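You operate a simulated robot arm through the tools that you are given. There is no shell and no other tool.

Carry out the task below with a simulated robot arm. There is one attempt and no reset: what you move stays moved.

TASK
Unlock the gauge drawer and lay out the block that the job card names.
Fine: the block goes on the blue mat; shut the drawer, lock it and stand the key back in its holder.

It is judged by the outcome, as a careful person would: the job done as asked, and still so three seconds after it is handed in. It fails if anything else is knocked over, pushed out of place, dropped, spilled or broken.

THE ROBOT
A 6-joint arm with a two-finger gripper, fixed in place. Base frame: the origin is at the foot of the arm, x ahead of it, y to its left, z up. Readings come in cm, rad, newtons and seconds.
Its first joint turns from -2.897 to 2.897 rad. Payload 2.45 kg.
The TCP is the grasp point between the finger pads, 2 cm short of the fingertips. In the tool frame z runs along the fingers and y along their closing line. Largest opening 14 cm; the body of the gripper starts 16.8 cm behind the TCP.
Orientation is told as [roll, pitch, yaw] about the base's x, y, z axes, in that order, counted from this pose: with the fingers straight down and closing along the base's y, the tool's x points along the base's -x, its y along +y and its z along -z.

THE INTERFACE
- The arm moves only by the tool drive_tool. Its argument "steps" is text: rows parted by semicolons, each of 7 numbers parted by spaces: the turn, a rotation vector about the tool's x, y, z in units of 120 degrees (1.0 is 120 degrees), then the shift along the tool's x, y, z in units of 250 mm (1.0 is 250 mm), then the finger opening in cm, from 0 to 14. In form: wx wy wz tx ty tz hand; .... A call has 1 to 20 rows; each row is the pose to reach, as a shift and turn from the pose commanded when the call began, along the tool's axes at that moment. A call with a number of a shift or a turn outside -1 to 1 is refused whole. A row lasts 0.2 s, in which the tool goes at most 5 cm and 0.15 rad; a call with a longer step from one row to the next is refused whole, and so is a gripper value outside its range. A pose out of reach is approached as far as the arm can. The call stops where the force on the tool passes 40 N (or 10 N more than at its start, if that is more) or the arm is blocked; 0.2 s more then pass. The fingers move at their own pace (about 4.5 cm/s each) and stop on an object; they squeeze with about 43 N. The grip force told is the motor's: it shows also when the fingers shut on nothing. Time passes only in rows, and 0.2 s behind the last, so rows that repeat a pose let the fingers close. The reply holds the time, the measured pose of the TCP, the force on the tool along the base axes, the opening and the grip force, in the units named above and with some noise, with the torque about the TCP (base axes, N m) and any sound that the robot's microphone picked up, and new pictures: "views" is both (left out), scene, wrist or none.
- Cameras (640 x 400 px; columns grow to the right, rows downward): "scene" is fixed at [5.25, 65.23, 162.07]; the picture's right is [-0.20, -0.98, 0.00], its down [-0.61, 0.12, -0.78] and it looks along [0.76, -0.15, -0.63] (base axes); focal length 346 px, centre (320, 200). "wrist" rides on the gripper at [7.8, 1.1, -20.9] in the tool frame; the picture's right is [-0.14, 0.99, 0.00], its down [-0.92, -0.13, -0.37] and it looks along [-0.37, -0.05, 0.93] (tool axes); focal length 280 px, centre (320, 200). There is no depth. A picture from a camera that has moved, and an enlarged one, comes with that camera's place and axes in the base frame and with its lens. The place of the scene camera against the robot may be out by one fixed shift of up to 1.2 cm in any direction.
- zoom(camera, box): a new picture of the part [left, top, right, bottom] of that camera's present view, enlarged. No time passes.
- finish_job(): hands the job in; it is judged then, once.

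Places have to be worked out from the pictures, the camera data and where the tool is seen. Open the gripper and draw the arm clear of the work before you hand the job in, unless the task says otherwise.

The tools are called after "Emit:" by a JSON object that holds its "api" and its "payload". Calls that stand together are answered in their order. drive_tool: Moves the arm, as the interface text tells. Its arguments: {"type":"object","properties":{"steps":{"type":"string"},"views":{"type":"string","enum":["both","scene","wrist","none"]}},"required":["steps"]} The other tools are called the same way: zoom (camera, box) takes an enlarged picture of a part of a camera's view; finish_job () hands the job in.

At the start:

```text
clock: 0.0
position: [77.3, 20.36, 125.85]
tcp_rot: [-0.001, 0.0, -0.001]
contact_force: [0.0, 0.0, -0.3]
torque: [-0.02, 0.0, 0.04]
grip_width: 14.0
grip_force: 0.1
```

scene: 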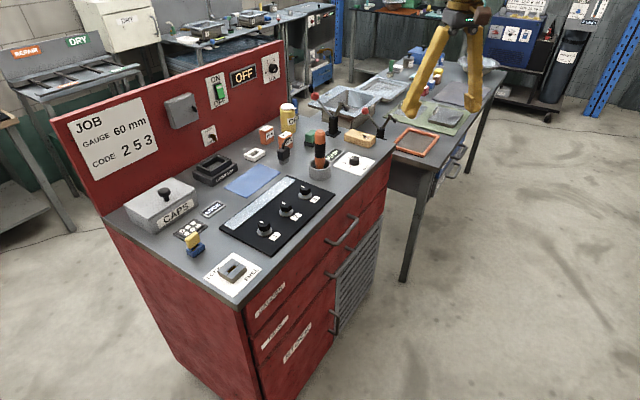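
wrist: 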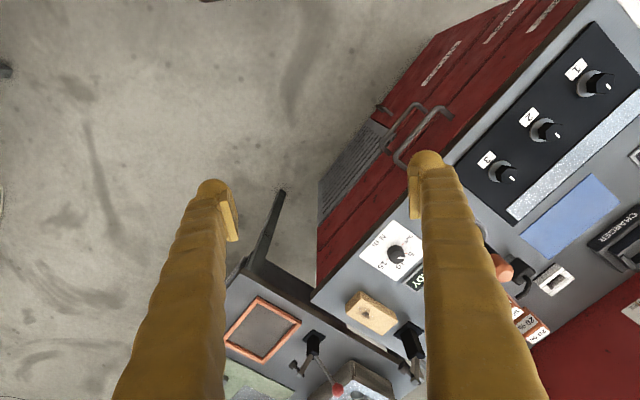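

The scene shows a red cabinet with a job card (gauge 60 mm, code 253), dials, and drawers. I'll zoom in on its parts before moving.

Emit:
{"api": "zoom", "payload": {"camera": "scene", "box": [50, 60, 210, 160]}}

Emit:
{"api": "zoom", "payload": {"camera": "scene", "box": [100, 160, 260, 300]}}

Emit:
{"api": "zoom", "payload": {"camera": "scene", "box": [200, 90, 400, 250]}}

Emit:
{"api": "zoom", "payload": {"camera": "scene", "box": [220, 200, 400, 380]}}

Emit:
{"api": "zoom", "payload": {"camera": "scene", "box": [150, 50, 300, 150]}}

Emit:
{"api": "zoom", "payload": {"camera": "scene", "box": [300, 40, 500, 180]}}

Emit:
{"api": "zoom", "payload": {"camera": "wrist", "box": [320, 0, 640, 200]}}

Emit:
{"api": "zoom", "payload": {"camera": "wrist", "box": [320, 200, 640, 400]}}

```text
4.00 times, centred on (130, 110) of scene
camera zoom: at [5.25, 65.23, 162.07], right [-0.2, -0.98, 0.0], down [-0.61, 0.12, -0.78], along [0.76, -0.15, -0.63], focal length 1384 px, centre (1080, 560)
```

zoom: 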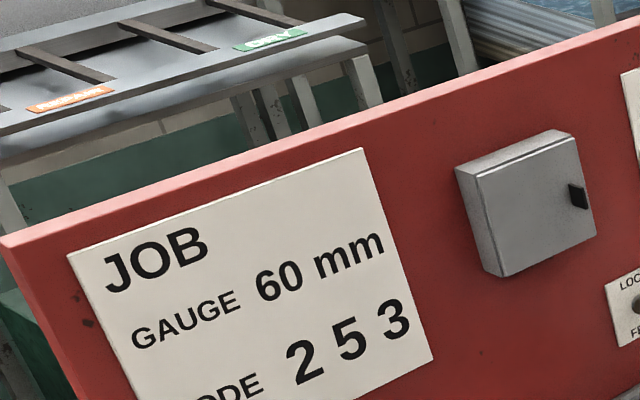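

```text
2.86 times, centred on (180, 230) of scene
camera zoom: at [5.25, 65.23, 162.07], right [-0.2, -0.98, 0.0], down [-0.61, 0.12, -0.78], along [0.76, -0.15, -0.63], focal length 988 px, centre (720, 114)
```

zoom: 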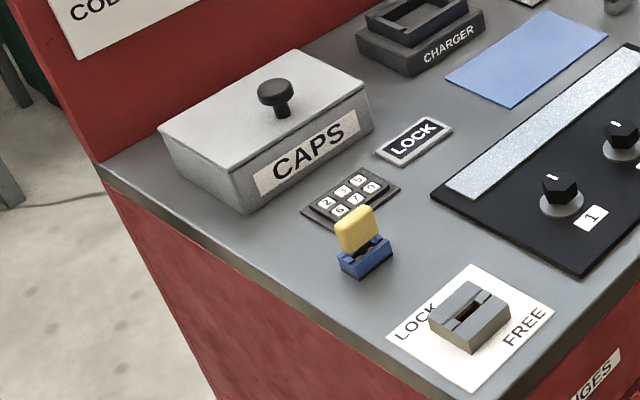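

```text
2.50 times, centred on (300, 170) of scene
camera zoom: at [5.25, 65.23, 162.07], right [-0.2, -0.98, 0.0], down [-0.61, 0.12, -0.78], along [0.76, -0.15, -0.63], focal length 865 px, centre (370, 275)
```

zoom: 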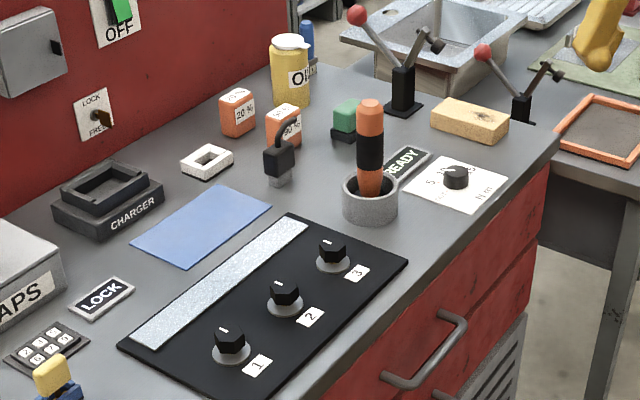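

```text
2.22 times, centred on (310, 290) of scene
camera zoom: at [5.25, 65.23, 162.07], right [-0.2, -0.98, 0.0], down [-0.61, 0.12, -0.78], along [0.76, -0.15, -0.63], focal length 769 px, centre (342, 0)
```

zoom: 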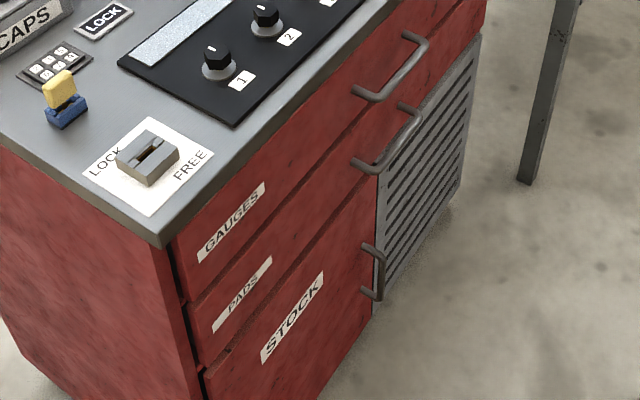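

```text
4.00 times, centred on (225, 100) of scene
camera zoom: at [5.25, 65.23, 162.07], right [-0.2, -0.98, 0.0], down [-0.61, 0.12, -0.78], along [0.76, -0.15, -0.63], focal length 1384 px, centre (700, 600)
```

zoom: 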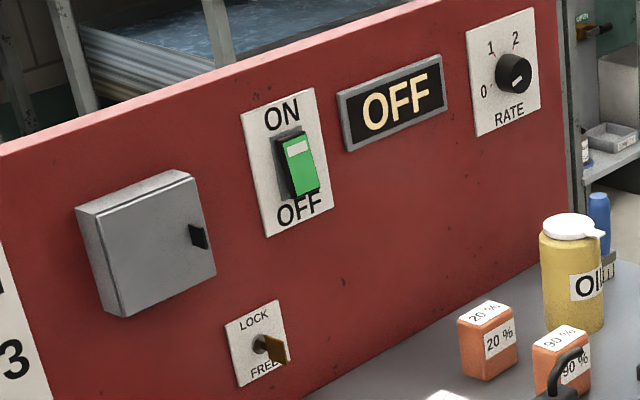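

```text
2.86 times, centred on (400, 110) of scene
camera zoom: at [5.25, 65.23, 162.07], right [-0.2, -0.98, 0.0], down [-0.61, 0.12, -0.78], along [0.76, -0.15, -0.63], focal length 988 px, centre (91, 457)
```

zoom: 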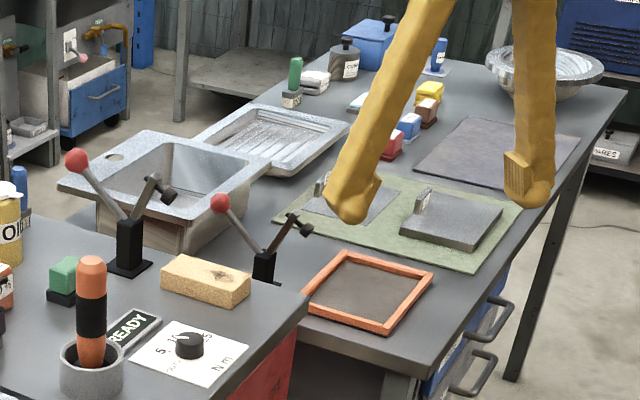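

```text
2.00 times, centred on (480, 100) of wrist
camera zoom: at [69.42, 21.47, 146.7], right [0.14, 0.99, 0.0], down [0.92, -0.13, 0.37], along [0.37, -0.05, -0.93], focal length 561 px, centre (0, 400)
```

zoom: 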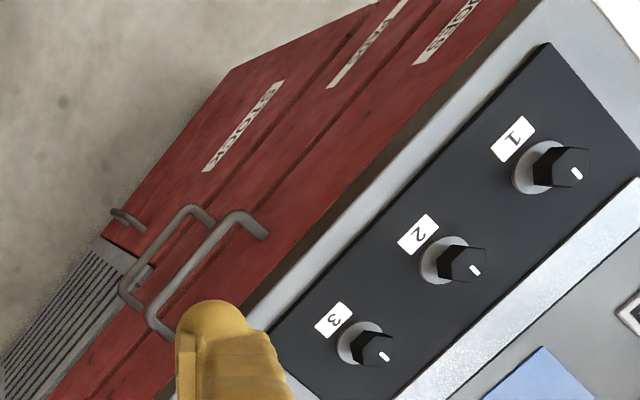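

```text
2.00 times, centred on (480, 300) of wrist
camera zoom: at [69.42, 21.47, 146.7], right [0.14, 0.99, 0.0], down [0.92, -0.13, 0.37], along [0.37, -0.05, -0.93], focal length 561 px, centre (0, 0)
```

zoom: 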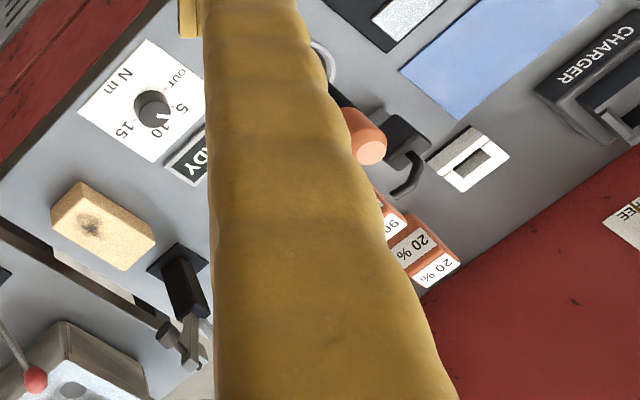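

The table top triangulates to z≈95. The yellow key in its blue holder is near (73,85), the lock block near (62,75), and both are at roughly 50° azimuth. I'll swing the gripper up high toward that azimuth to see them with the wrist camera.

Emit:
{"api": "drive_tool", "payload": {"steps": "0 0 -0.0693 0.083 0.158 0 14; 0 0 -0.1386 0.167 0.317 0 14; 0 0 -0.2079 0.25 0.475 0 14; 0 0 -0.2772 0.333 0.633 0 14; 0 0 -0.3465 0.417 0.792 0 14; 0 0 -0.4155 0.5 0.95 0 14", "views": "both"}}

```text
clock: 1.4
position: [64.61, 44.22, 125.87]
tcp_rot: [0.0, 0.001, 0.874]
contact_force: [0.4, 0.5, 0.3]
torque: [-0.04, -0.02, -0.01]
grip_width: 14.0
grip_force: 0.0
camera wrist: at [58.85, 38.94, 146.8], right [-0.67, 0.74, 0.0], down [0.69, 0.62, 0.37], along [0.27, 0.25, -0.93], focal length 280 px, centre (320, 200)
```

scene: 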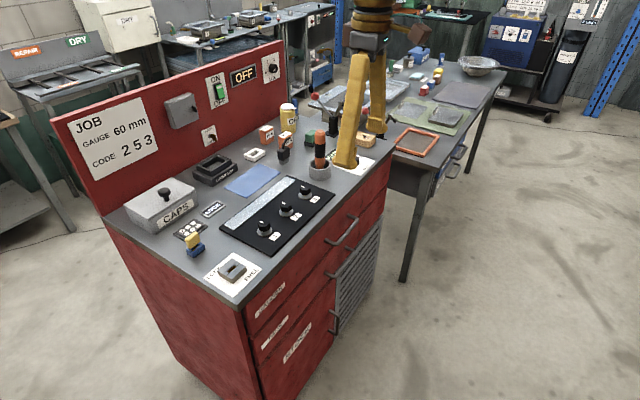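
wrist: 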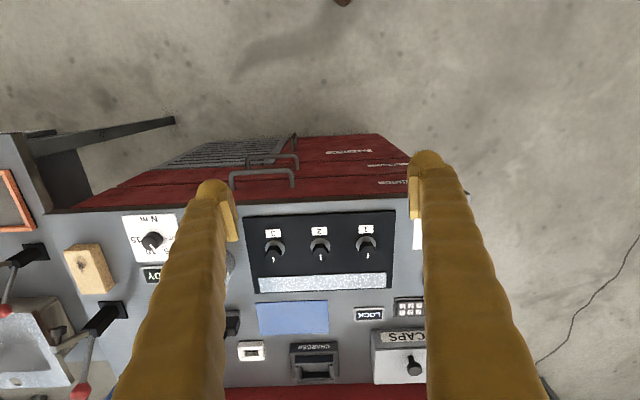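

Nothing was touched, and the cabinet edge lines up with the picture. I'll shift about 22 cm along tool y to bring the key and lock between the fingers.

Emit:
{"api": "drive_tool", "payload": {"steps": "0 0 0 0 0.18 0 14; 0 0 0 0 0.36 0 14; 0 0 0 0 0.54 0 14; 0 0 0 0 0.72 0 14; 0 0 0 0 0.88 0 14", "views": "wrist"}}

```text
clock: 2.6
position: [47.75, 58.49, 125.63]
tcp_rot: [-0.001, 0.001, 0.87]
contact_force: [-0.2, -0.7, -0.1]
torque: [-0.01, -0.01, -0.01]
grip_width: 14.0
grip_force: 0.0
camera wrist: at [41.93, 53.15, 146.65], right [-0.67, 0.74, 0.0], down [0.69, 0.62, 0.37], along [0.27, 0.25, -0.93], focal length 280 px, centre (320, 200)
```

wrist: 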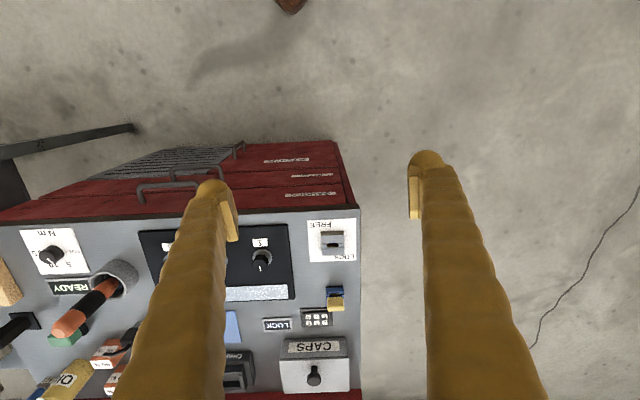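

Emit:
{"api": "zoom", "payload": {"camera": "wrist", "box": [240, 190, 400, 330]}}

Emit:
{"api": "zoom", "payload": {"camera": "scene", "box": [170, 220, 270, 300]}}

Emit:
{"api": "zoom", "payload": {"camera": "wrist", "box": [120, 130, 280, 230]}}

```text
2.86 times, centred on (320, 260) of wrist
camera zoom: at [41.93, 53.15, 146.65], right [-0.67, 0.74, 0.0], down [0.69, 0.62, 0.37], along [0.27, 0.25, -0.93], focal length 801 px, centre (320, 29)
```

zoom: 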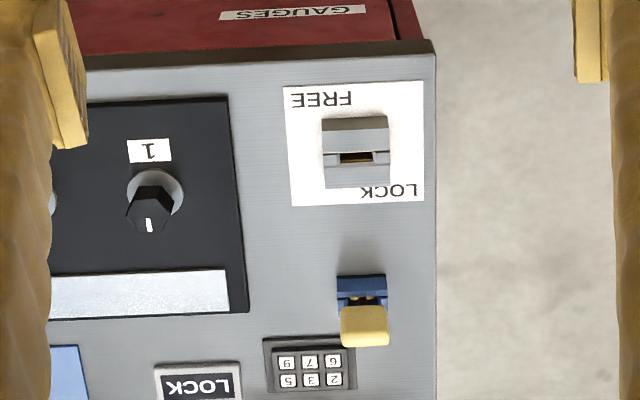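

```text
5.00 times, centred on (220, 260) of scene
camera zoom: at [5.25, 65.23, 162.07], right [-0.2, -0.98, 0.0], down [-0.61, 0.12, -0.78], along [0.76, -0.15, -0.63], focal length 1730 px, centre (820, -100)
```

zoom: 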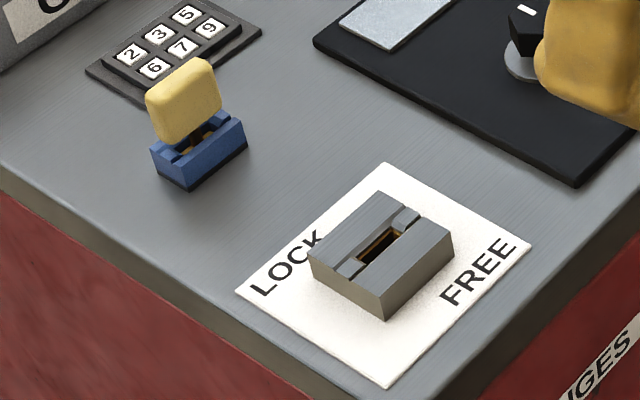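

```text
4.00 times, centred on (200, 180) of wrist
camera zoom: at [41.93, 53.15, 146.65], right [-0.67, 0.74, 0.0], down [0.69, 0.62, 0.37], along [0.27, 0.25, -0.93], focal length 1122 px, centre (800, 280)
```

zoom: 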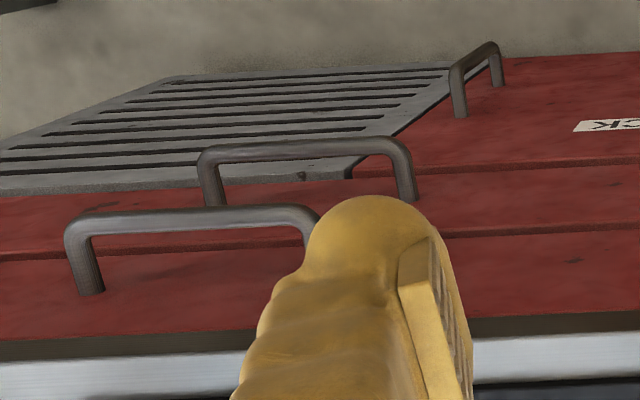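

The cabinet is turned 45° and the lock slot runs parallel to the front edge. I'll zoom closer on the key and lock in both cameras to read their shapes.

Emit:
{"api": "zoom", "payload": {"camera": "scene", "box": [180, 228, 212, 248]}}

Emit:
{"api": "zoom", "payload": {"camera": "scene", "box": [200, 250, 264, 290]}}

Emit:
{"api": "zoom", "payload": {"camera": "wrist", "box": [300, 215, 364, 255]}}

Emit:
{"api": "zoom", "payload": {"camera": "wrist", "box": [300, 275, 364, 315]}}

```text
16.00 times, centred on (196, 238) of scene
camera zoom: at [5.25, 65.23, 162.07], right [-0.2, -0.98, 0.0], down [-0.61, 0.12, -0.78], along [0.76, -0.15, -0.63], focal length 5535 px, centre (2304, -408)
```

zoom: 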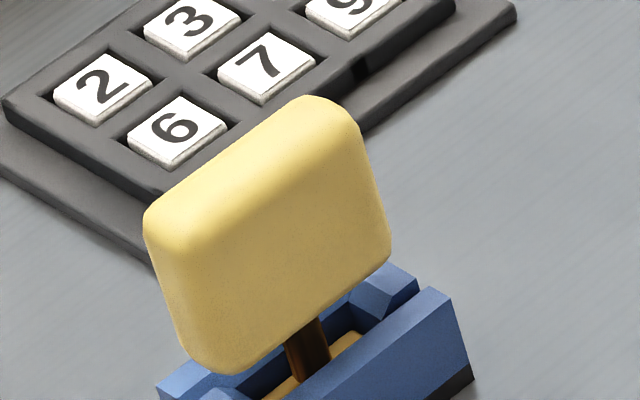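

```text
10.00 times, centred on (232, 270) of scene
camera zoom: at [5.25, 65.23, 162.07], right [-0.2, -0.98, 0.0], down [-0.61, 0.12, -0.78], along [0.76, -0.15, -0.63], focal length 3460 px, centre (1200, -500)
```

zoom: 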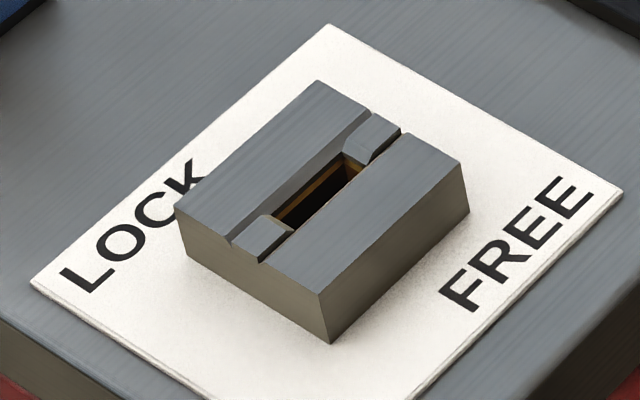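

```text
10.00 times, centred on (332, 235) of wrist
camera zoom: at [41.93, 53.15, 146.65], right [-0.67, 0.74, 0.0], down [0.69, 0.62, 0.37], along [0.27, 0.25, -0.93], focal length 2804 px, centre (200, -150)
```

zoom: 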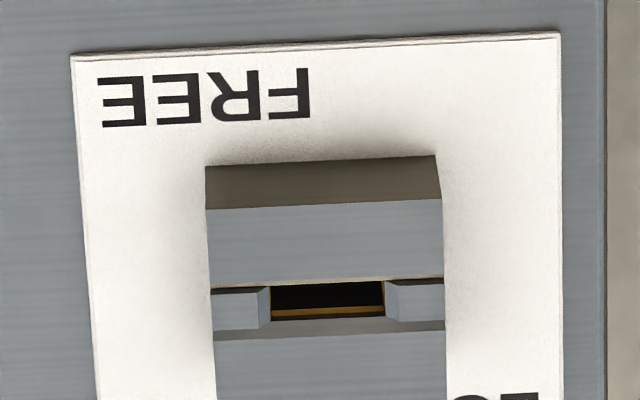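

```text
10.00 times, centred on (332, 295) of wrist
camera zoom: at [41.93, 53.15, 146.65], right [-0.67, 0.74, 0.0], down [0.69, 0.62, 0.37], along [0.27, 0.25, -0.93], focal length 2804 px, centre (200, -750)
```

zoom: 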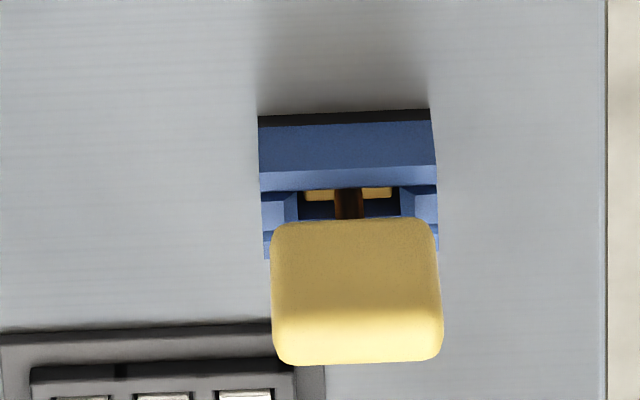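

The key has a flat yellow head on a thin stem with a flat bit, and its bow lies parallel to the front edge. I'll align the yaw to 45° first, then tilt the tool outward to extend the reach.

Emit:
{"api": "drive_tool", "payload": {"steps": "0 0 0.0406 0 0 0 14", "views": "none"}}

Emit:
{"api": "drive_tool", "payload": {"steps": "0 -0.0637 0 0 0 0 14; 0 -0.1273 0 0 0 0 14; 0 -0.191 0 0 0 0 14", "views": "wrist"}}

```text
clock: 3.0
position: [47.78, 58.39, 125.86]
tcp_rot: [0.001, 0.0, 0.785]
contact_force: [-1.1, -0.4, 0.3]
torque: [0.01, 0.03, -0.03]
grip_width: 14.04
grip_force: 0.0
```

```text
clock: 3.8
position: [47.78, 58.42, 125.92]
tcp_rot: [0.0, -0.403, 0.785]
contact_force: [-0.2, 0.8, 1.5]
torque: [0.02, -0.02, -0.01]
grip_width: 14.0
grip_force: 0.0
camera wrist: at [36.23, 48.3, 142.0], right [-0.61, 0.79, 0.05], down [0.59, 0.41, 0.7], along [0.53, 0.46, -0.71], focal length 280 px, centre (320, 200)
```

wrist: 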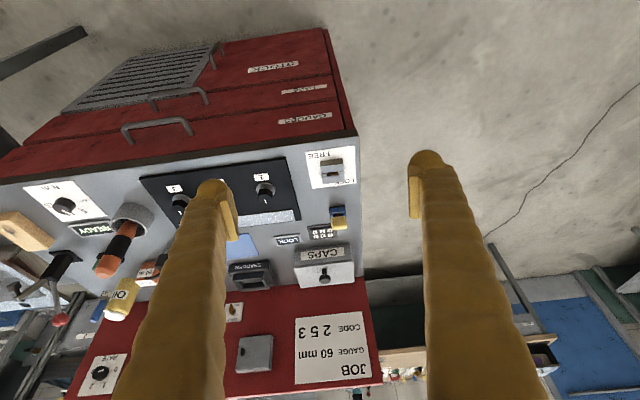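

Tilt is 0.403 rad as intended. Next I move to a hover point about 13 cm above the key and a little short of it, with the opening reduced to 8 cm.

Emit:
{"api": "drive_tool", "payload": {"steps": "0 0 0 -0.12 0.008 0.126 8; 0 0 0 -0.24 0.015 0.251 8; 0 0 0 -0.361 0.023 0.377 8; 0 0 0 -0.482 0.031 0.503 8; 0 0 0 -0.602 0.039 0.629 8; 0 0 0 -0.723 0.046 0.754 8; 0 0 0 -0.843 0.054 0.88 8", "views": "both"}}

```text
clock: 5.4
position: [66.54, 79.11, 113.84]
tcp_rot: [0.0, -0.402, 0.785]
contact_force: [-1.4, 0.3, 1.1]
torque: [-0.01, 0.05, 0.0]
grip_width: 7.99
grip_force: 0.0
camera wrist: at [54.97, 69.06, 129.96], right [-0.61, 0.79, 0.05], down [0.59, 0.41, 0.7], along [0.53, 0.46, -0.71], focal length 280 px, centre (320, 200)
```

scene: 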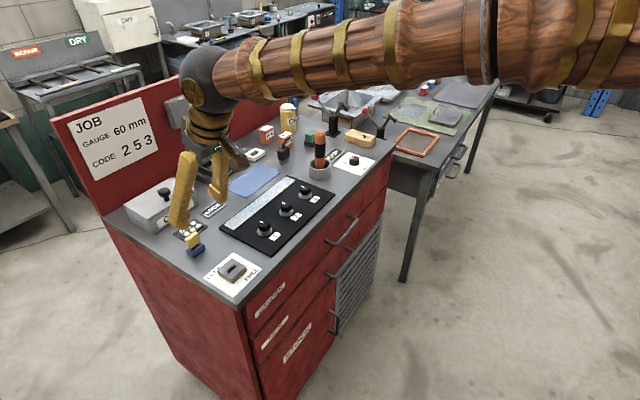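
wrist: 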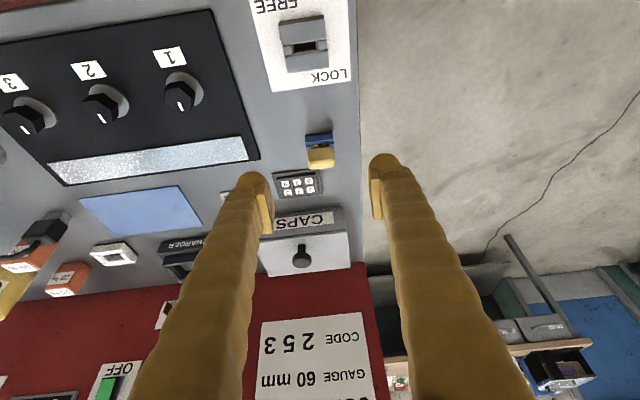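

The tool hovers cleanly at n≈103, z≈114. I'll zoom the wrist view to locate the key head and lock more precisely.

Emit:
{"api": "zoom", "payload": {"camera": "wrist", "box": [280, 120, 360, 170]}}

Emit:
{"api": "zoom", "payload": {"camera": "wrist", "box": [240, 0, 360, 90]}}

Emit:
{"api": "zoom", "payload": {"camera": "scene", "box": [160, 190, 240, 260]}}

```text
8.00 times, centred on (320, 145) of wrist
camera zoom: at [54.97, 69.06, 129.96], right [-0.61, 0.79, 0.05], down [0.59, 0.41, 0.7], along [0.53, 0.46, -0.71], focal length 2243 px, centre (320, 640)
```

zoom: 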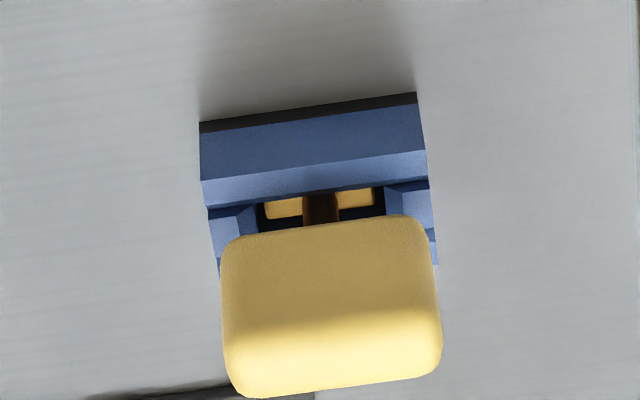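

```text
4.44 times, centred on (300, 45) of wrist
camera zoom: at [54.97, 69.06, 129.96], right [-0.61, 0.79, 0.05], down [0.59, 0.41, 0.7], along [0.53, 0.46, -0.71], focal length 1246 px, centre (409, 889)
```

zoom: 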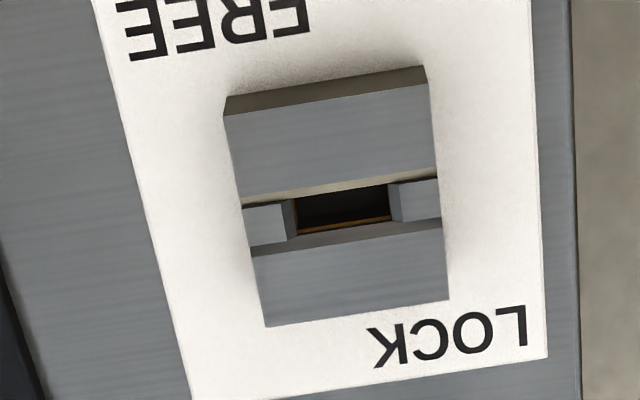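

```text
5.71 times, centred on (200, 225) of scene
camera zoom: at [5.25, 65.23, 162.07], right [-0.2, -0.98, 0.0], down [-0.61, 0.12, -0.78], along [0.76, -0.15, -0.63], focal length 1977 px, centre (1006, 57)
```

zoom: 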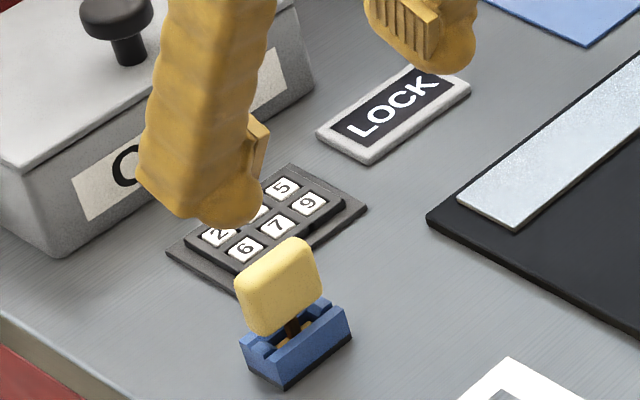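

Triangulating from two wrist views puts the lock slot at n≈97.1, e≈8.9, z≈97 and the key head centre at n≈110, e≈8.9, z≈99.7. I'll add 0.1 rad of tilt for reach, then go to a pre-grasp pose along the finger axis.

Emit:
{"api": "drive_tool", "payload": {"steps": "0 -0.0475 0 0 0 0 7", "views": "none"}}

Emit:
{"api": "drive_tool", "payload": {"steps": "0 0 0 0.01 0 0.16 7; 0 0 0 0.0203 0 0.3125 7; 0 0 0 0.0203 0 0.3125 7", "views": "both"}}

```text
clock: 5.8
position: [66.52, 79.14, 113.82]
tcp_rot: [0.0, -0.502, 0.784]
contact_force: [0.2, -0.1, -0.3]
torque: [0.02, 0.01, 0.01]
grip_width: 7.0
grip_force: 0.1
```

```text
clock: 6.6
position: [68.91, 81.52, 106.9]
tcp_rot: [0.001, -0.499, 0.786]
contact_force: [0.0, -0.5, 0.9]
torque: [0.02, 0.01, -0.01]
grip_width: 7.0
grip_force: 0.0
camera wrist: at [56.21, 70.32, 121.43], right [-0.61, 0.79, 0.07], down [0.54, 0.36, 0.76], along [0.58, 0.51, -0.64], focal length 280 px, centre (320, 200)
```

scene: 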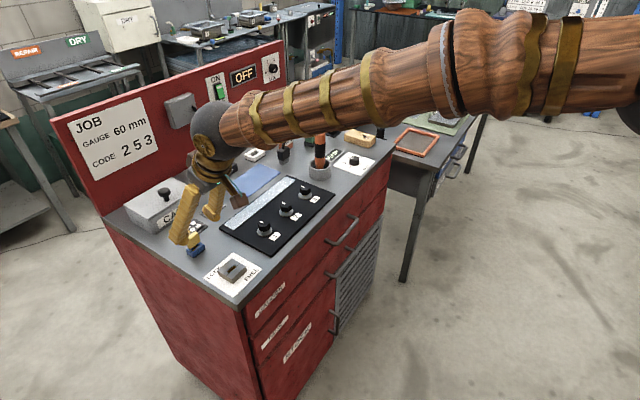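
wrist: 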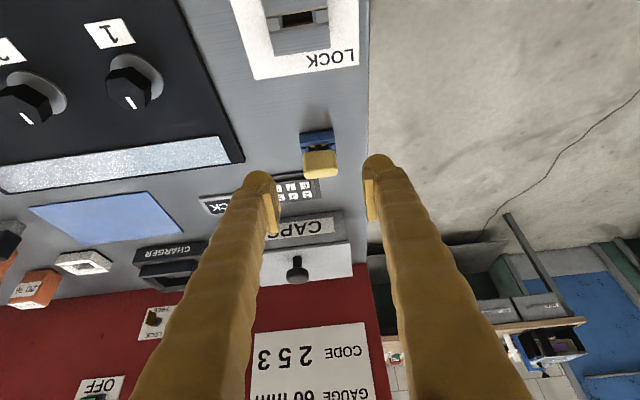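

The pre-grasp pose is reached with the key head centred between the fingers. I'll zoom again to refine the key's position from this closer view.

Emit:
{"api": "zoom", "payload": {"camera": "wrist", "box": [280, 125, 360, 185]}}

Emit:
{"api": "zoom", "payload": {"camera": "scene", "box": [155, 200, 235, 260]}}

```text
6.67 times, centred on (320, 155) of wrist
camera zoom: at [56.21, 70.32, 121.43], right [-0.61, 0.79, 0.07], down [0.54, 0.36, 0.76], along [0.58, 0.51, -0.64], focal length 1869 px, centre (320, 500)
```

zoom: 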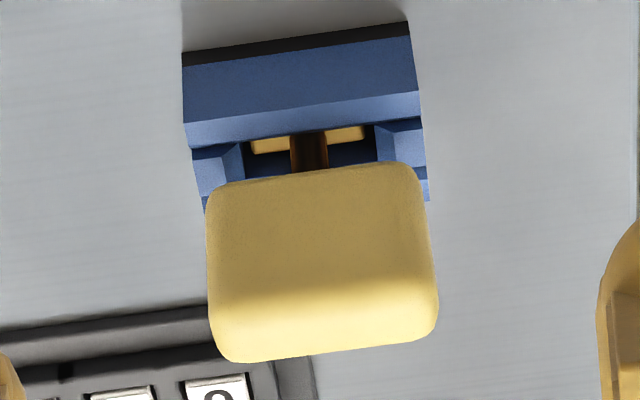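

```text
6.67 times, centred on (195, 230) of scene
camera zoom: at [5.25, 65.23, 162.07], right [-0.2, -0.98, 0.0], down [-0.61, 0.12, -0.78], along [0.76, -0.15, -0.63], focal length 2306 px, centre (1153, 0)
```

zoom: 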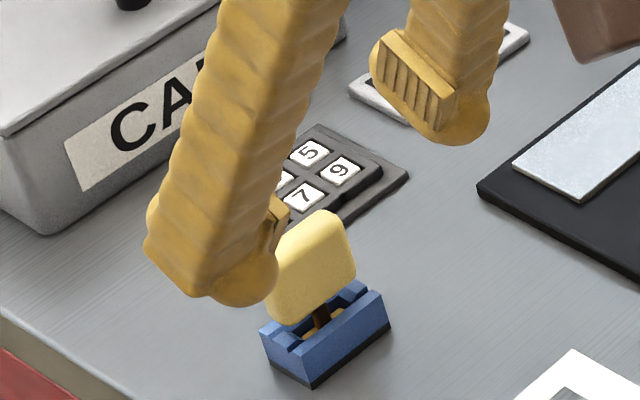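

The refined key head centre is about n=110.3, e=8.95, z=99.4, and the holder top is at about 97.2. I'll advance along the finger axis to straddle the head without closing yet.

Emit:
{"api": "drive_tool", "payload": {"steps": "0 0 0 -0.003 0.001 0.12 7; 0 0 0 -0.005 0.001 0.23 7; 0 0 0 -0.0076 0.001 0.311 7; 0 0 0 -0.0076 0.001 0.311 7", "views": "both"}}

Emit:
{"api": "zoom", "payload": {"camera": "wrist", "box": [260, 130, 380, 210]}}

Emit:
{"api": "zoom", "payload": {"camera": "scene", "box": [155, 200, 235, 260]}}

```text
clock: 7.6
position: [71.7, 84.33, 100.0]
tcp_rot: [0.001, -0.5, 0.785]
contact_force: [-0.9, 0.1, -0.1]
torque: [-0.03, -0.03, 0.03]
grip_width: 6.99
grip_force: 0.1
camera wrist: at [59.05, 73.2, 114.59], right [-0.61, 0.79, 0.07], down [0.54, 0.36, 0.76], along [0.58, 0.51, -0.64], focal length 280 px, centre (320, 200)
```

scene: 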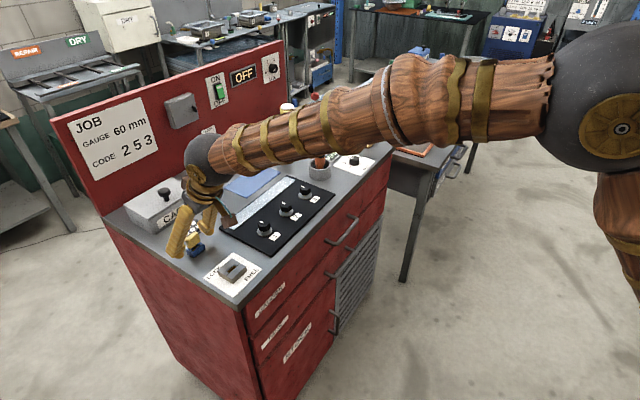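
wrist: 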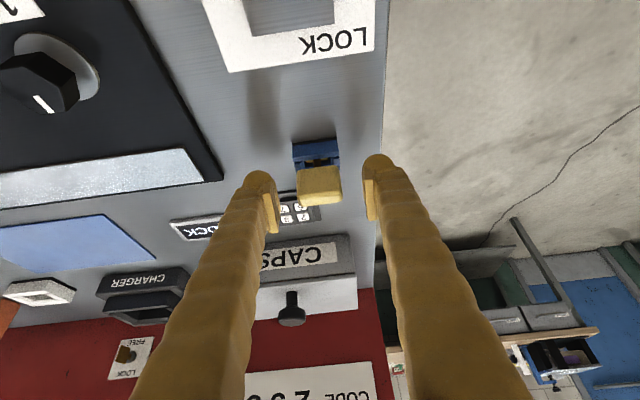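

```text
5.00 times, centred on (320, 170) of wrist
camera zoom: at [59.05, 73.2, 114.59], right [-0.61, 0.79, 0.07], down [0.54, 0.36, 0.76], along [0.58, 0.51, -0.64], focal length 1402 px, centre (320, 350)
```

zoom: 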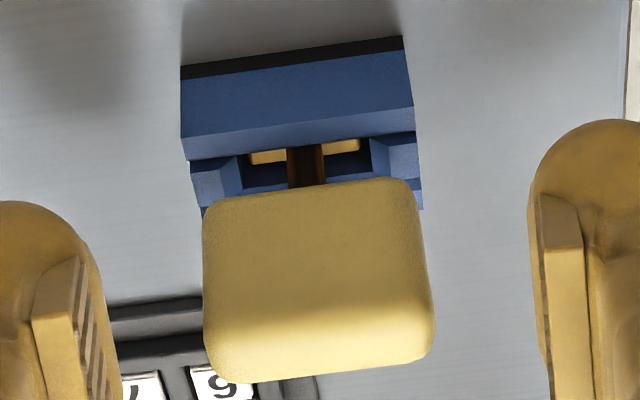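

```text
6.67 times, centred on (195, 230) of scene
camera zoom: at [5.25, 65.23, 162.07], right [-0.2, -0.98, 0.0], down [-0.61, 0.12, -0.78], along [0.76, -0.15, -0.63], focal length 2306 px, centre (1153, 0)
```

zoom: 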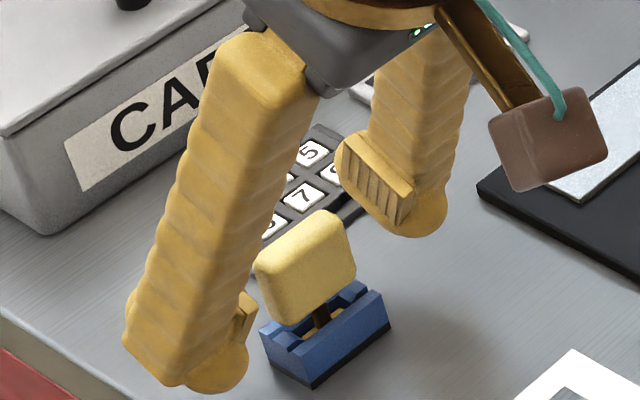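

The TCP sits about half a centimetre above the head's centre and the fingers straddle it evenly. Closing now.

Emit:
{"api": "drive_tool", "payload": {"steps": "0 0 0 0 0 0 5; 0 0 0 0 0 0 4; 0 0 0 0 0 0 3; 0 0 0 0 0 0 2.5; 0 0 0 0 0 0 2.5", "views": "both"}}

Emit:
{"api": "zoom", "payload": {"camera": "wrist", "box": [260, 130, 380, 210]}}

Emit:
{"api": "zoom", "payload": {"camera": "scene", "box": [155, 200, 235, 260]}}

```text
clock: 8.8
position: [71.7, 84.4, 100.08]
tcp_rot: [0.001, -0.499, 0.786]
contact_force: [-0.2, 0.0, -0.8]
torque: [0.02, 0.02, 0.02]
grip_width: 3.43
grip_force: 43.0
camera wrist: at [59.04, 73.19, 114.6], right [-0.61, 0.79, 0.07], down [0.54, 0.36, 0.76], along [0.58, 0.51, -0.64], focal length 280 px, centre (320, 200)
```

scene: 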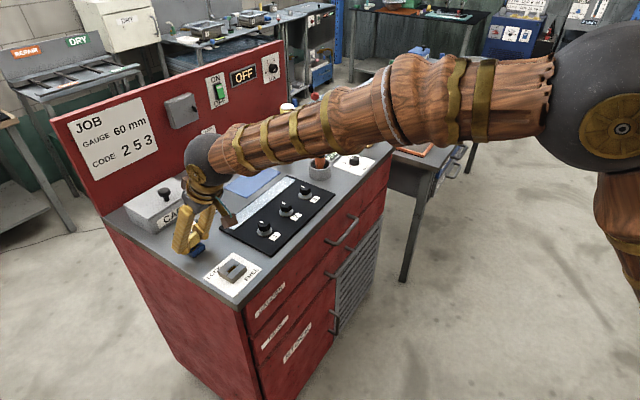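
wrist: 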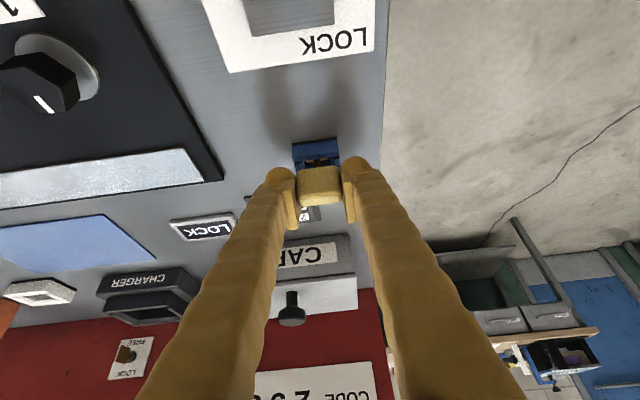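

```text
5.00 times, centred on (320, 170) of wrist
camera zoom: at [59.04, 73.19, 114.6], right [-0.61, 0.79, 0.07], down [0.54, 0.36, 0.76], along [0.58, 0.51, -0.64], focal length 1402 px, centre (320, 350)
```

zoom: 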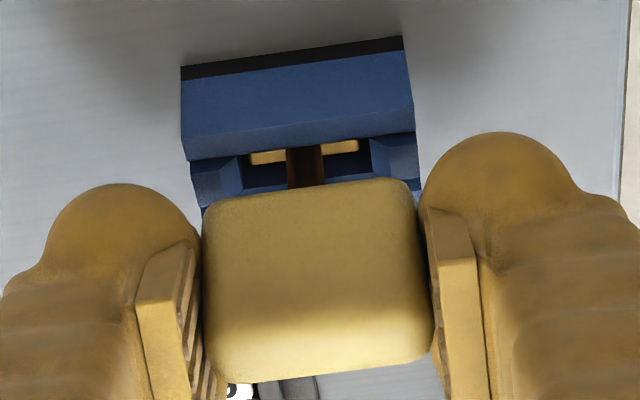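

```text
6.67 times, centred on (195, 230) of scene
camera zoom: at [5.25, 65.23, 162.07], right [-0.2, -0.98, 0.0], down [-0.61, 0.12, -0.78], along [0.76, -0.15, -0.63], focal length 2306 px, centre (1153, 0)
```

zoom: 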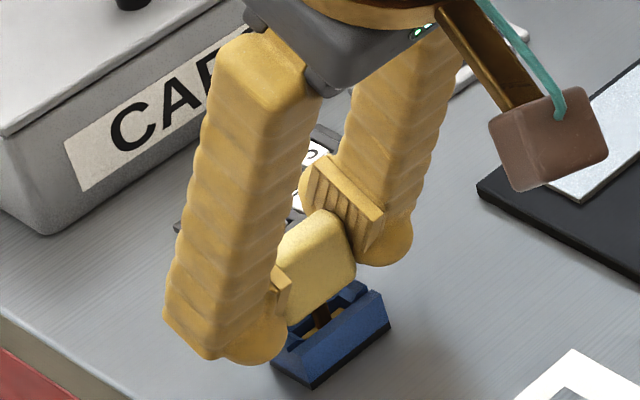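

The key is gripped at 3.43 cm with 43 N and didn't shift; the holder pose is n=110.36, e=8.96, z=100.05. Now I lift straight up 8 cm.

Emit:
{"api": "drive_tool", "payload": {"steps": "0 0 0 -0.0192 0 -0.0351 2.5; 0 0 0 -0.0384 0 -0.0702 2.5; 0 0 0 -0.0767 0 -0.1404 2.5; 0 0 0 -0.1151 0 -0.2106 2.5; 0 0 0 -0.1534 0 -0.2808 2.5", "views": "both"}}

Emit:
{"api": "zoom", "payload": {"camera": "wrist", "box": [260, 130, 380, 210]}}

Emit:
{"api": "zoom", "payload": {"camera": "scene", "box": [155, 180, 235, 260]}}

```text
clock: 10.0
position: [71.7, 84.23, 108.0]
tcp_rot: [0.0, -0.5, 0.784]
contact_force: [-0.5, -0.4, -0.3]
torque: [0.02, -0.03, 0.01]
grip_width: 3.41
grip_force: 42.9
camera wrist: at [59.12, 72.99, 122.57], right [-0.61, 0.79, 0.07], down [0.54, 0.36, 0.76], along [0.58, 0.51, -0.64], focal length 280 px, centre (320, 200)
```

scene: 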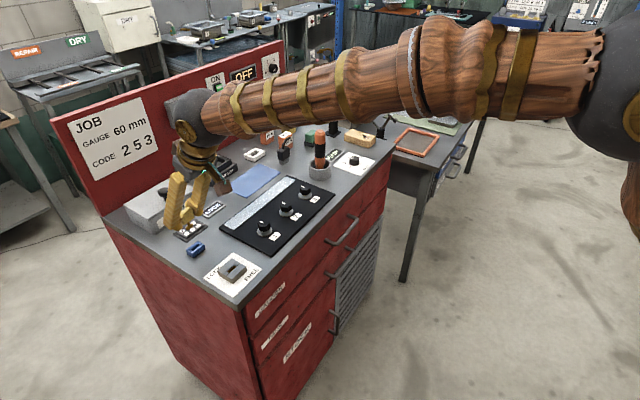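
wrist: 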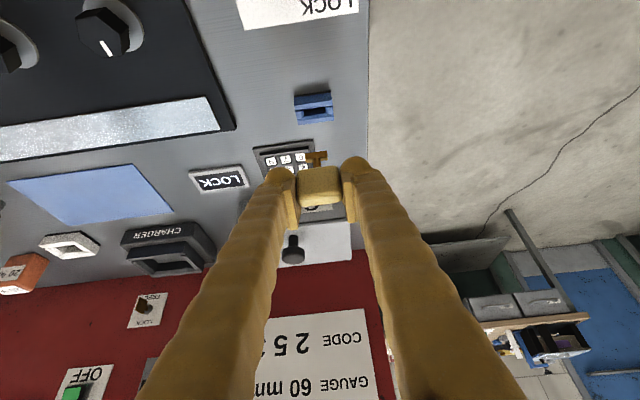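

```text
5.00 times, centred on (320, 170) of wrist
camera zoom: at [59.12, 72.99, 122.57], right [-0.61, 0.79, 0.07], down [0.54, 0.36, 0.76], along [0.58, 0.51, -0.64], focal length 1402 px, centre (320, 350)
```

zoom: 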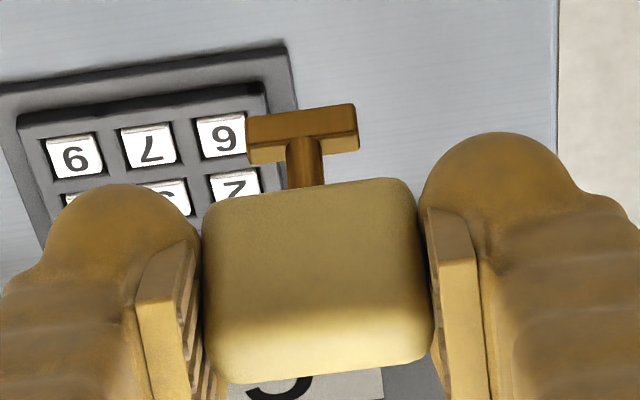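

```text
5.00 times, centred on (195, 220) of scene
camera zoom: at [5.25, 65.23, 162.07], right [-0.2, -0.98, 0.0], down [-0.61, 0.12, -0.78], along [0.76, -0.15, -0.63], focal length 1730 px, centre (945, 100)
```

zoom: 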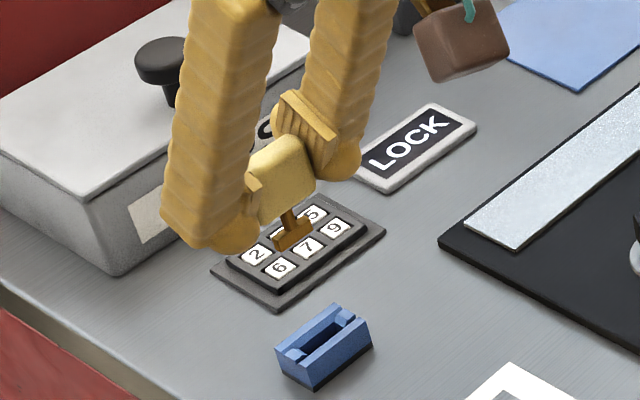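

The key lifted out cleanly: it is a T with a bit about 1.9 cm wide, and the holder stayed put. I'll measure the empty holder groove to get the holder-to-lock offset.

Emit:
{"api": "zoom", "payload": {"camera": "wrist", "box": [280, 80, 352, 125]}}

Emit:
{"api": "zoom", "payload": {"camera": "wrist", "box": [290, 145, 350, 185]}}

```text
8.89 times, centred on (316, 102) of wrist
camera zoom: at [59.12, 72.99, 122.57], right [-0.61, 0.79, 0.07], down [0.54, 0.36, 0.76], along [0.58, 0.51, -0.64], focal length 2492 px, centre (356, 1067)
```

zoom: 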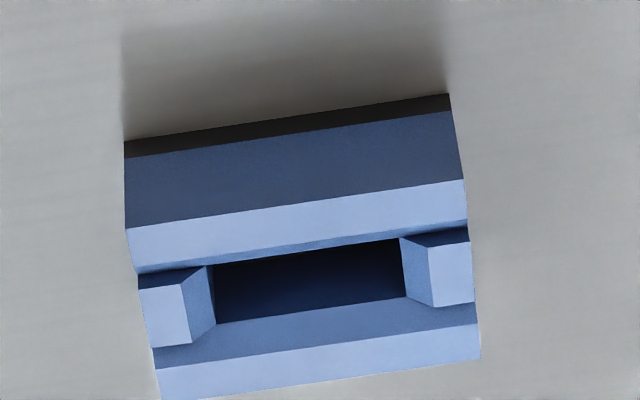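

```text
10.00 times, centred on (320, 165) of wrist
camera zoom: at [59.12, 72.99, 122.57], right [-0.61, 0.79, 0.07], down [0.54, 0.36, 0.76], along [0.58, 0.51, -0.64], focal length 2804 px, centre (320, 550)
```

zoom: 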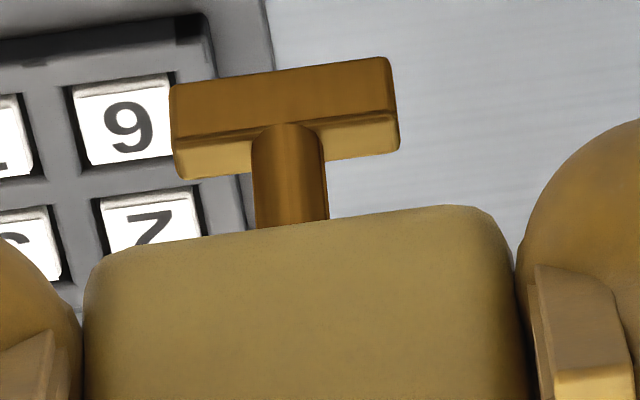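

The holder groove centre is n≈110.2 and the lock groove centre n≈97.3, so I need to move about 12.9 cm toward the robot. I'll go to a hover with the bit about 2.5 cm above the lock.

Emit:
{"api": "drive_tool", "payload": {"steps": "0 0 0 0.11 0 -0.06 2.5; 0 0 0 0.22 0 -0.12 2.5; 0 0 0 0.33 0 -0.18 2.5; 0 0 0 0.4511 -0.001 -0.2464 2.5; 0 0 0 0.49 -0.001 -0.176 2.5; 0 0 0 0.5278 -0.001 -0.106 2.5; 0 0 0 0.5278 -0.001 -0.106 2.5", "views": "both"}}

Emit:
{"api": "zoom", "payload": {"camera": "wrist", "box": [270, 110, 366, 170]}}

Emit:
{"api": "zoom", "payload": {"camera": "scene", "box": [200, 230, 264, 290]}}

```text
clock: 11.6
position: [62.82, 75.01, 104.01]
tcp_rot: [0.0, -0.499, 0.784]
contact_force: [-0.7, 0.3, 0.5]
torque: [0.02, 0.01, 0.0]
grip_width: 3.43
grip_force: 43.1
camera wrist: at [50.1, 63.79, 118.54], right [-0.61, 0.79, 0.07], down [0.54, 0.36, 0.76], along [0.58, 0.51, -0.64], focal length 280 px, centre (320, 200)
```

scene: 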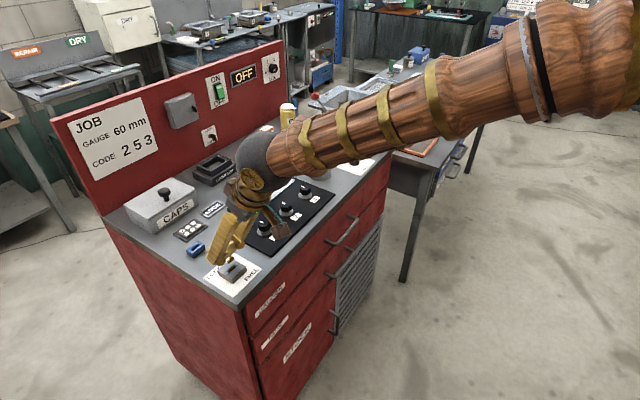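
wrist: 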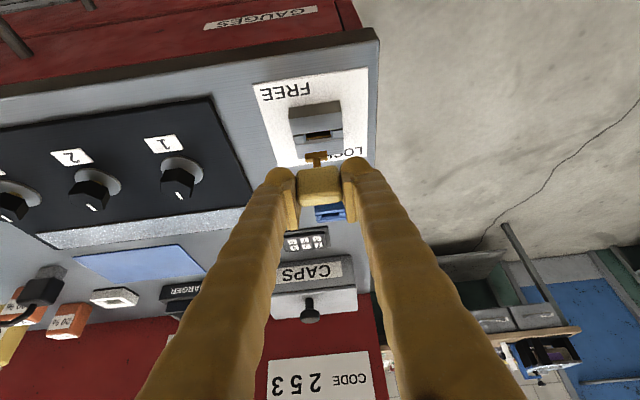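

```text
6.67 times, centred on (318, 140) of wrist
camera zoom: at [50.1, 63.79, 118.54], right [-0.61, 0.79, 0.07], down [0.54, 0.36, 0.76], along [0.58, 0.51, -0.64], focal length 1869 px, centre (333, 600)
```

zoom: 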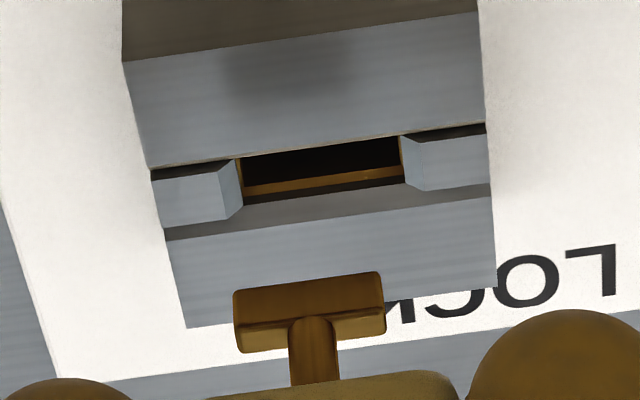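

```text
6.67 times, centred on (232, 260) of scene
camera zoom: at [5.25, 65.23, 162.07], right [-0.2, -0.98, 0.0], down [-0.61, 0.12, -0.78], along [0.76, -0.15, -0.63], focal length 2306 px, centre (907, -200)
```

zoom: 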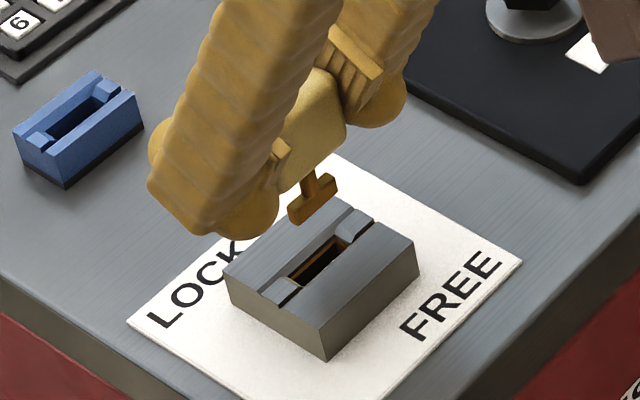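

The lock slot sits at e≈8.92 while the key is at about 8.56, so it needs roughly +0.36 cm sideways and −0.15 cm in n. I'll correct that and recheck.

Emit:
{"api": "drive_tool", "payload": {"steps": "0 0 0 0.0053 0.0144 -0.0029 2.5; 0 0 0 0.0053 0.0144 -0.0029 2.5", "views": "wrist"}}

Emit:
{"api": "zoom", "payload": {"camera": "wrist", "box": [270, 110, 366, 170]}}

Emit:
{"api": "zoom", "payload": {"camera": "scene", "box": [200, 230, 264, 290]}}

```text
clock: 12.2
position: [62.41, 75.13, 104.01]
tcp_rot: [-0.001, -0.499, 0.787]
contact_force: [-0.2, -0.4, -0.3]
torque: [0.02, -0.01, -0.05]
grip_width: 3.44
grip_force: 42.9
camera wrist: at [49.7, 64.0, 118.57], right [-0.61, 0.79, 0.07], down [0.54, 0.36, 0.76], along [0.58, 0.51, -0.64], focal length 280 px, centre (320, 200)
```

wrist: 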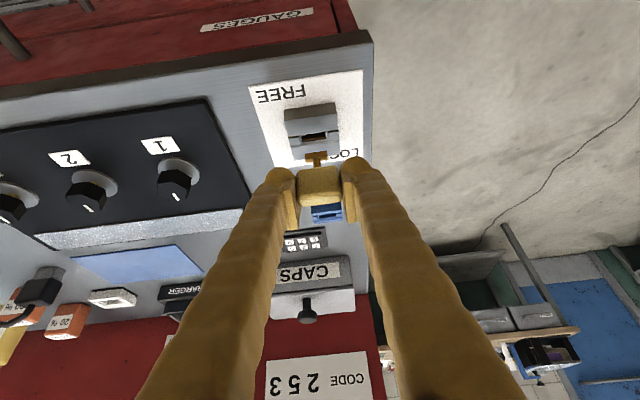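

```text
6.67 times, centred on (318, 140) of wrist
camera zoom: at [49.7, 64.0, 118.57], right [-0.61, 0.79, 0.07], down [0.54, 0.36, 0.76], along [0.58, 0.51, -0.64], focal length 1869 px, centre (333, 600)
```

zoom: 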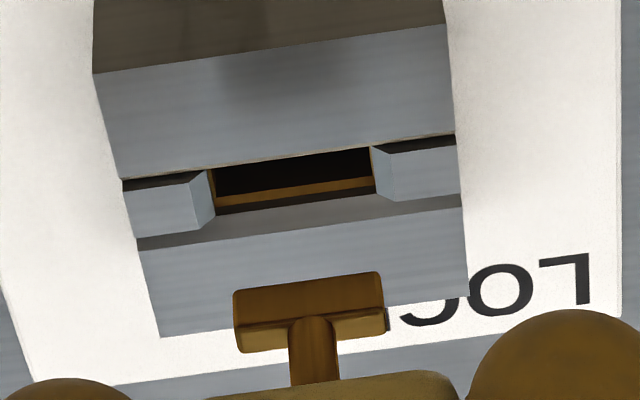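

```text
6.67 times, centred on (232, 260) of scene
camera zoom: at [5.25, 65.23, 162.07], right [-0.2, -0.98, 0.0], down [-0.61, 0.12, -0.78], along [0.76, -0.15, -0.63], focal length 2306 px, centre (907, -200)
```

zoom: 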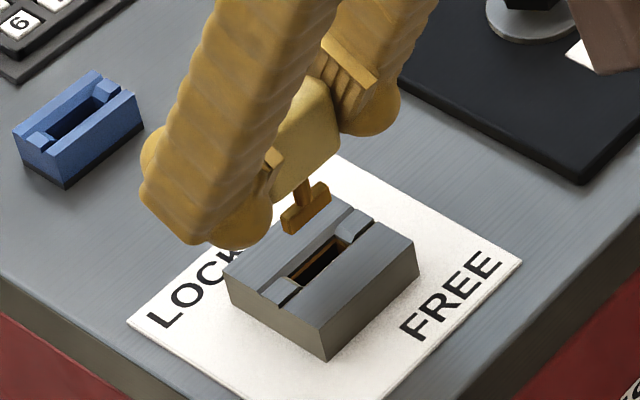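

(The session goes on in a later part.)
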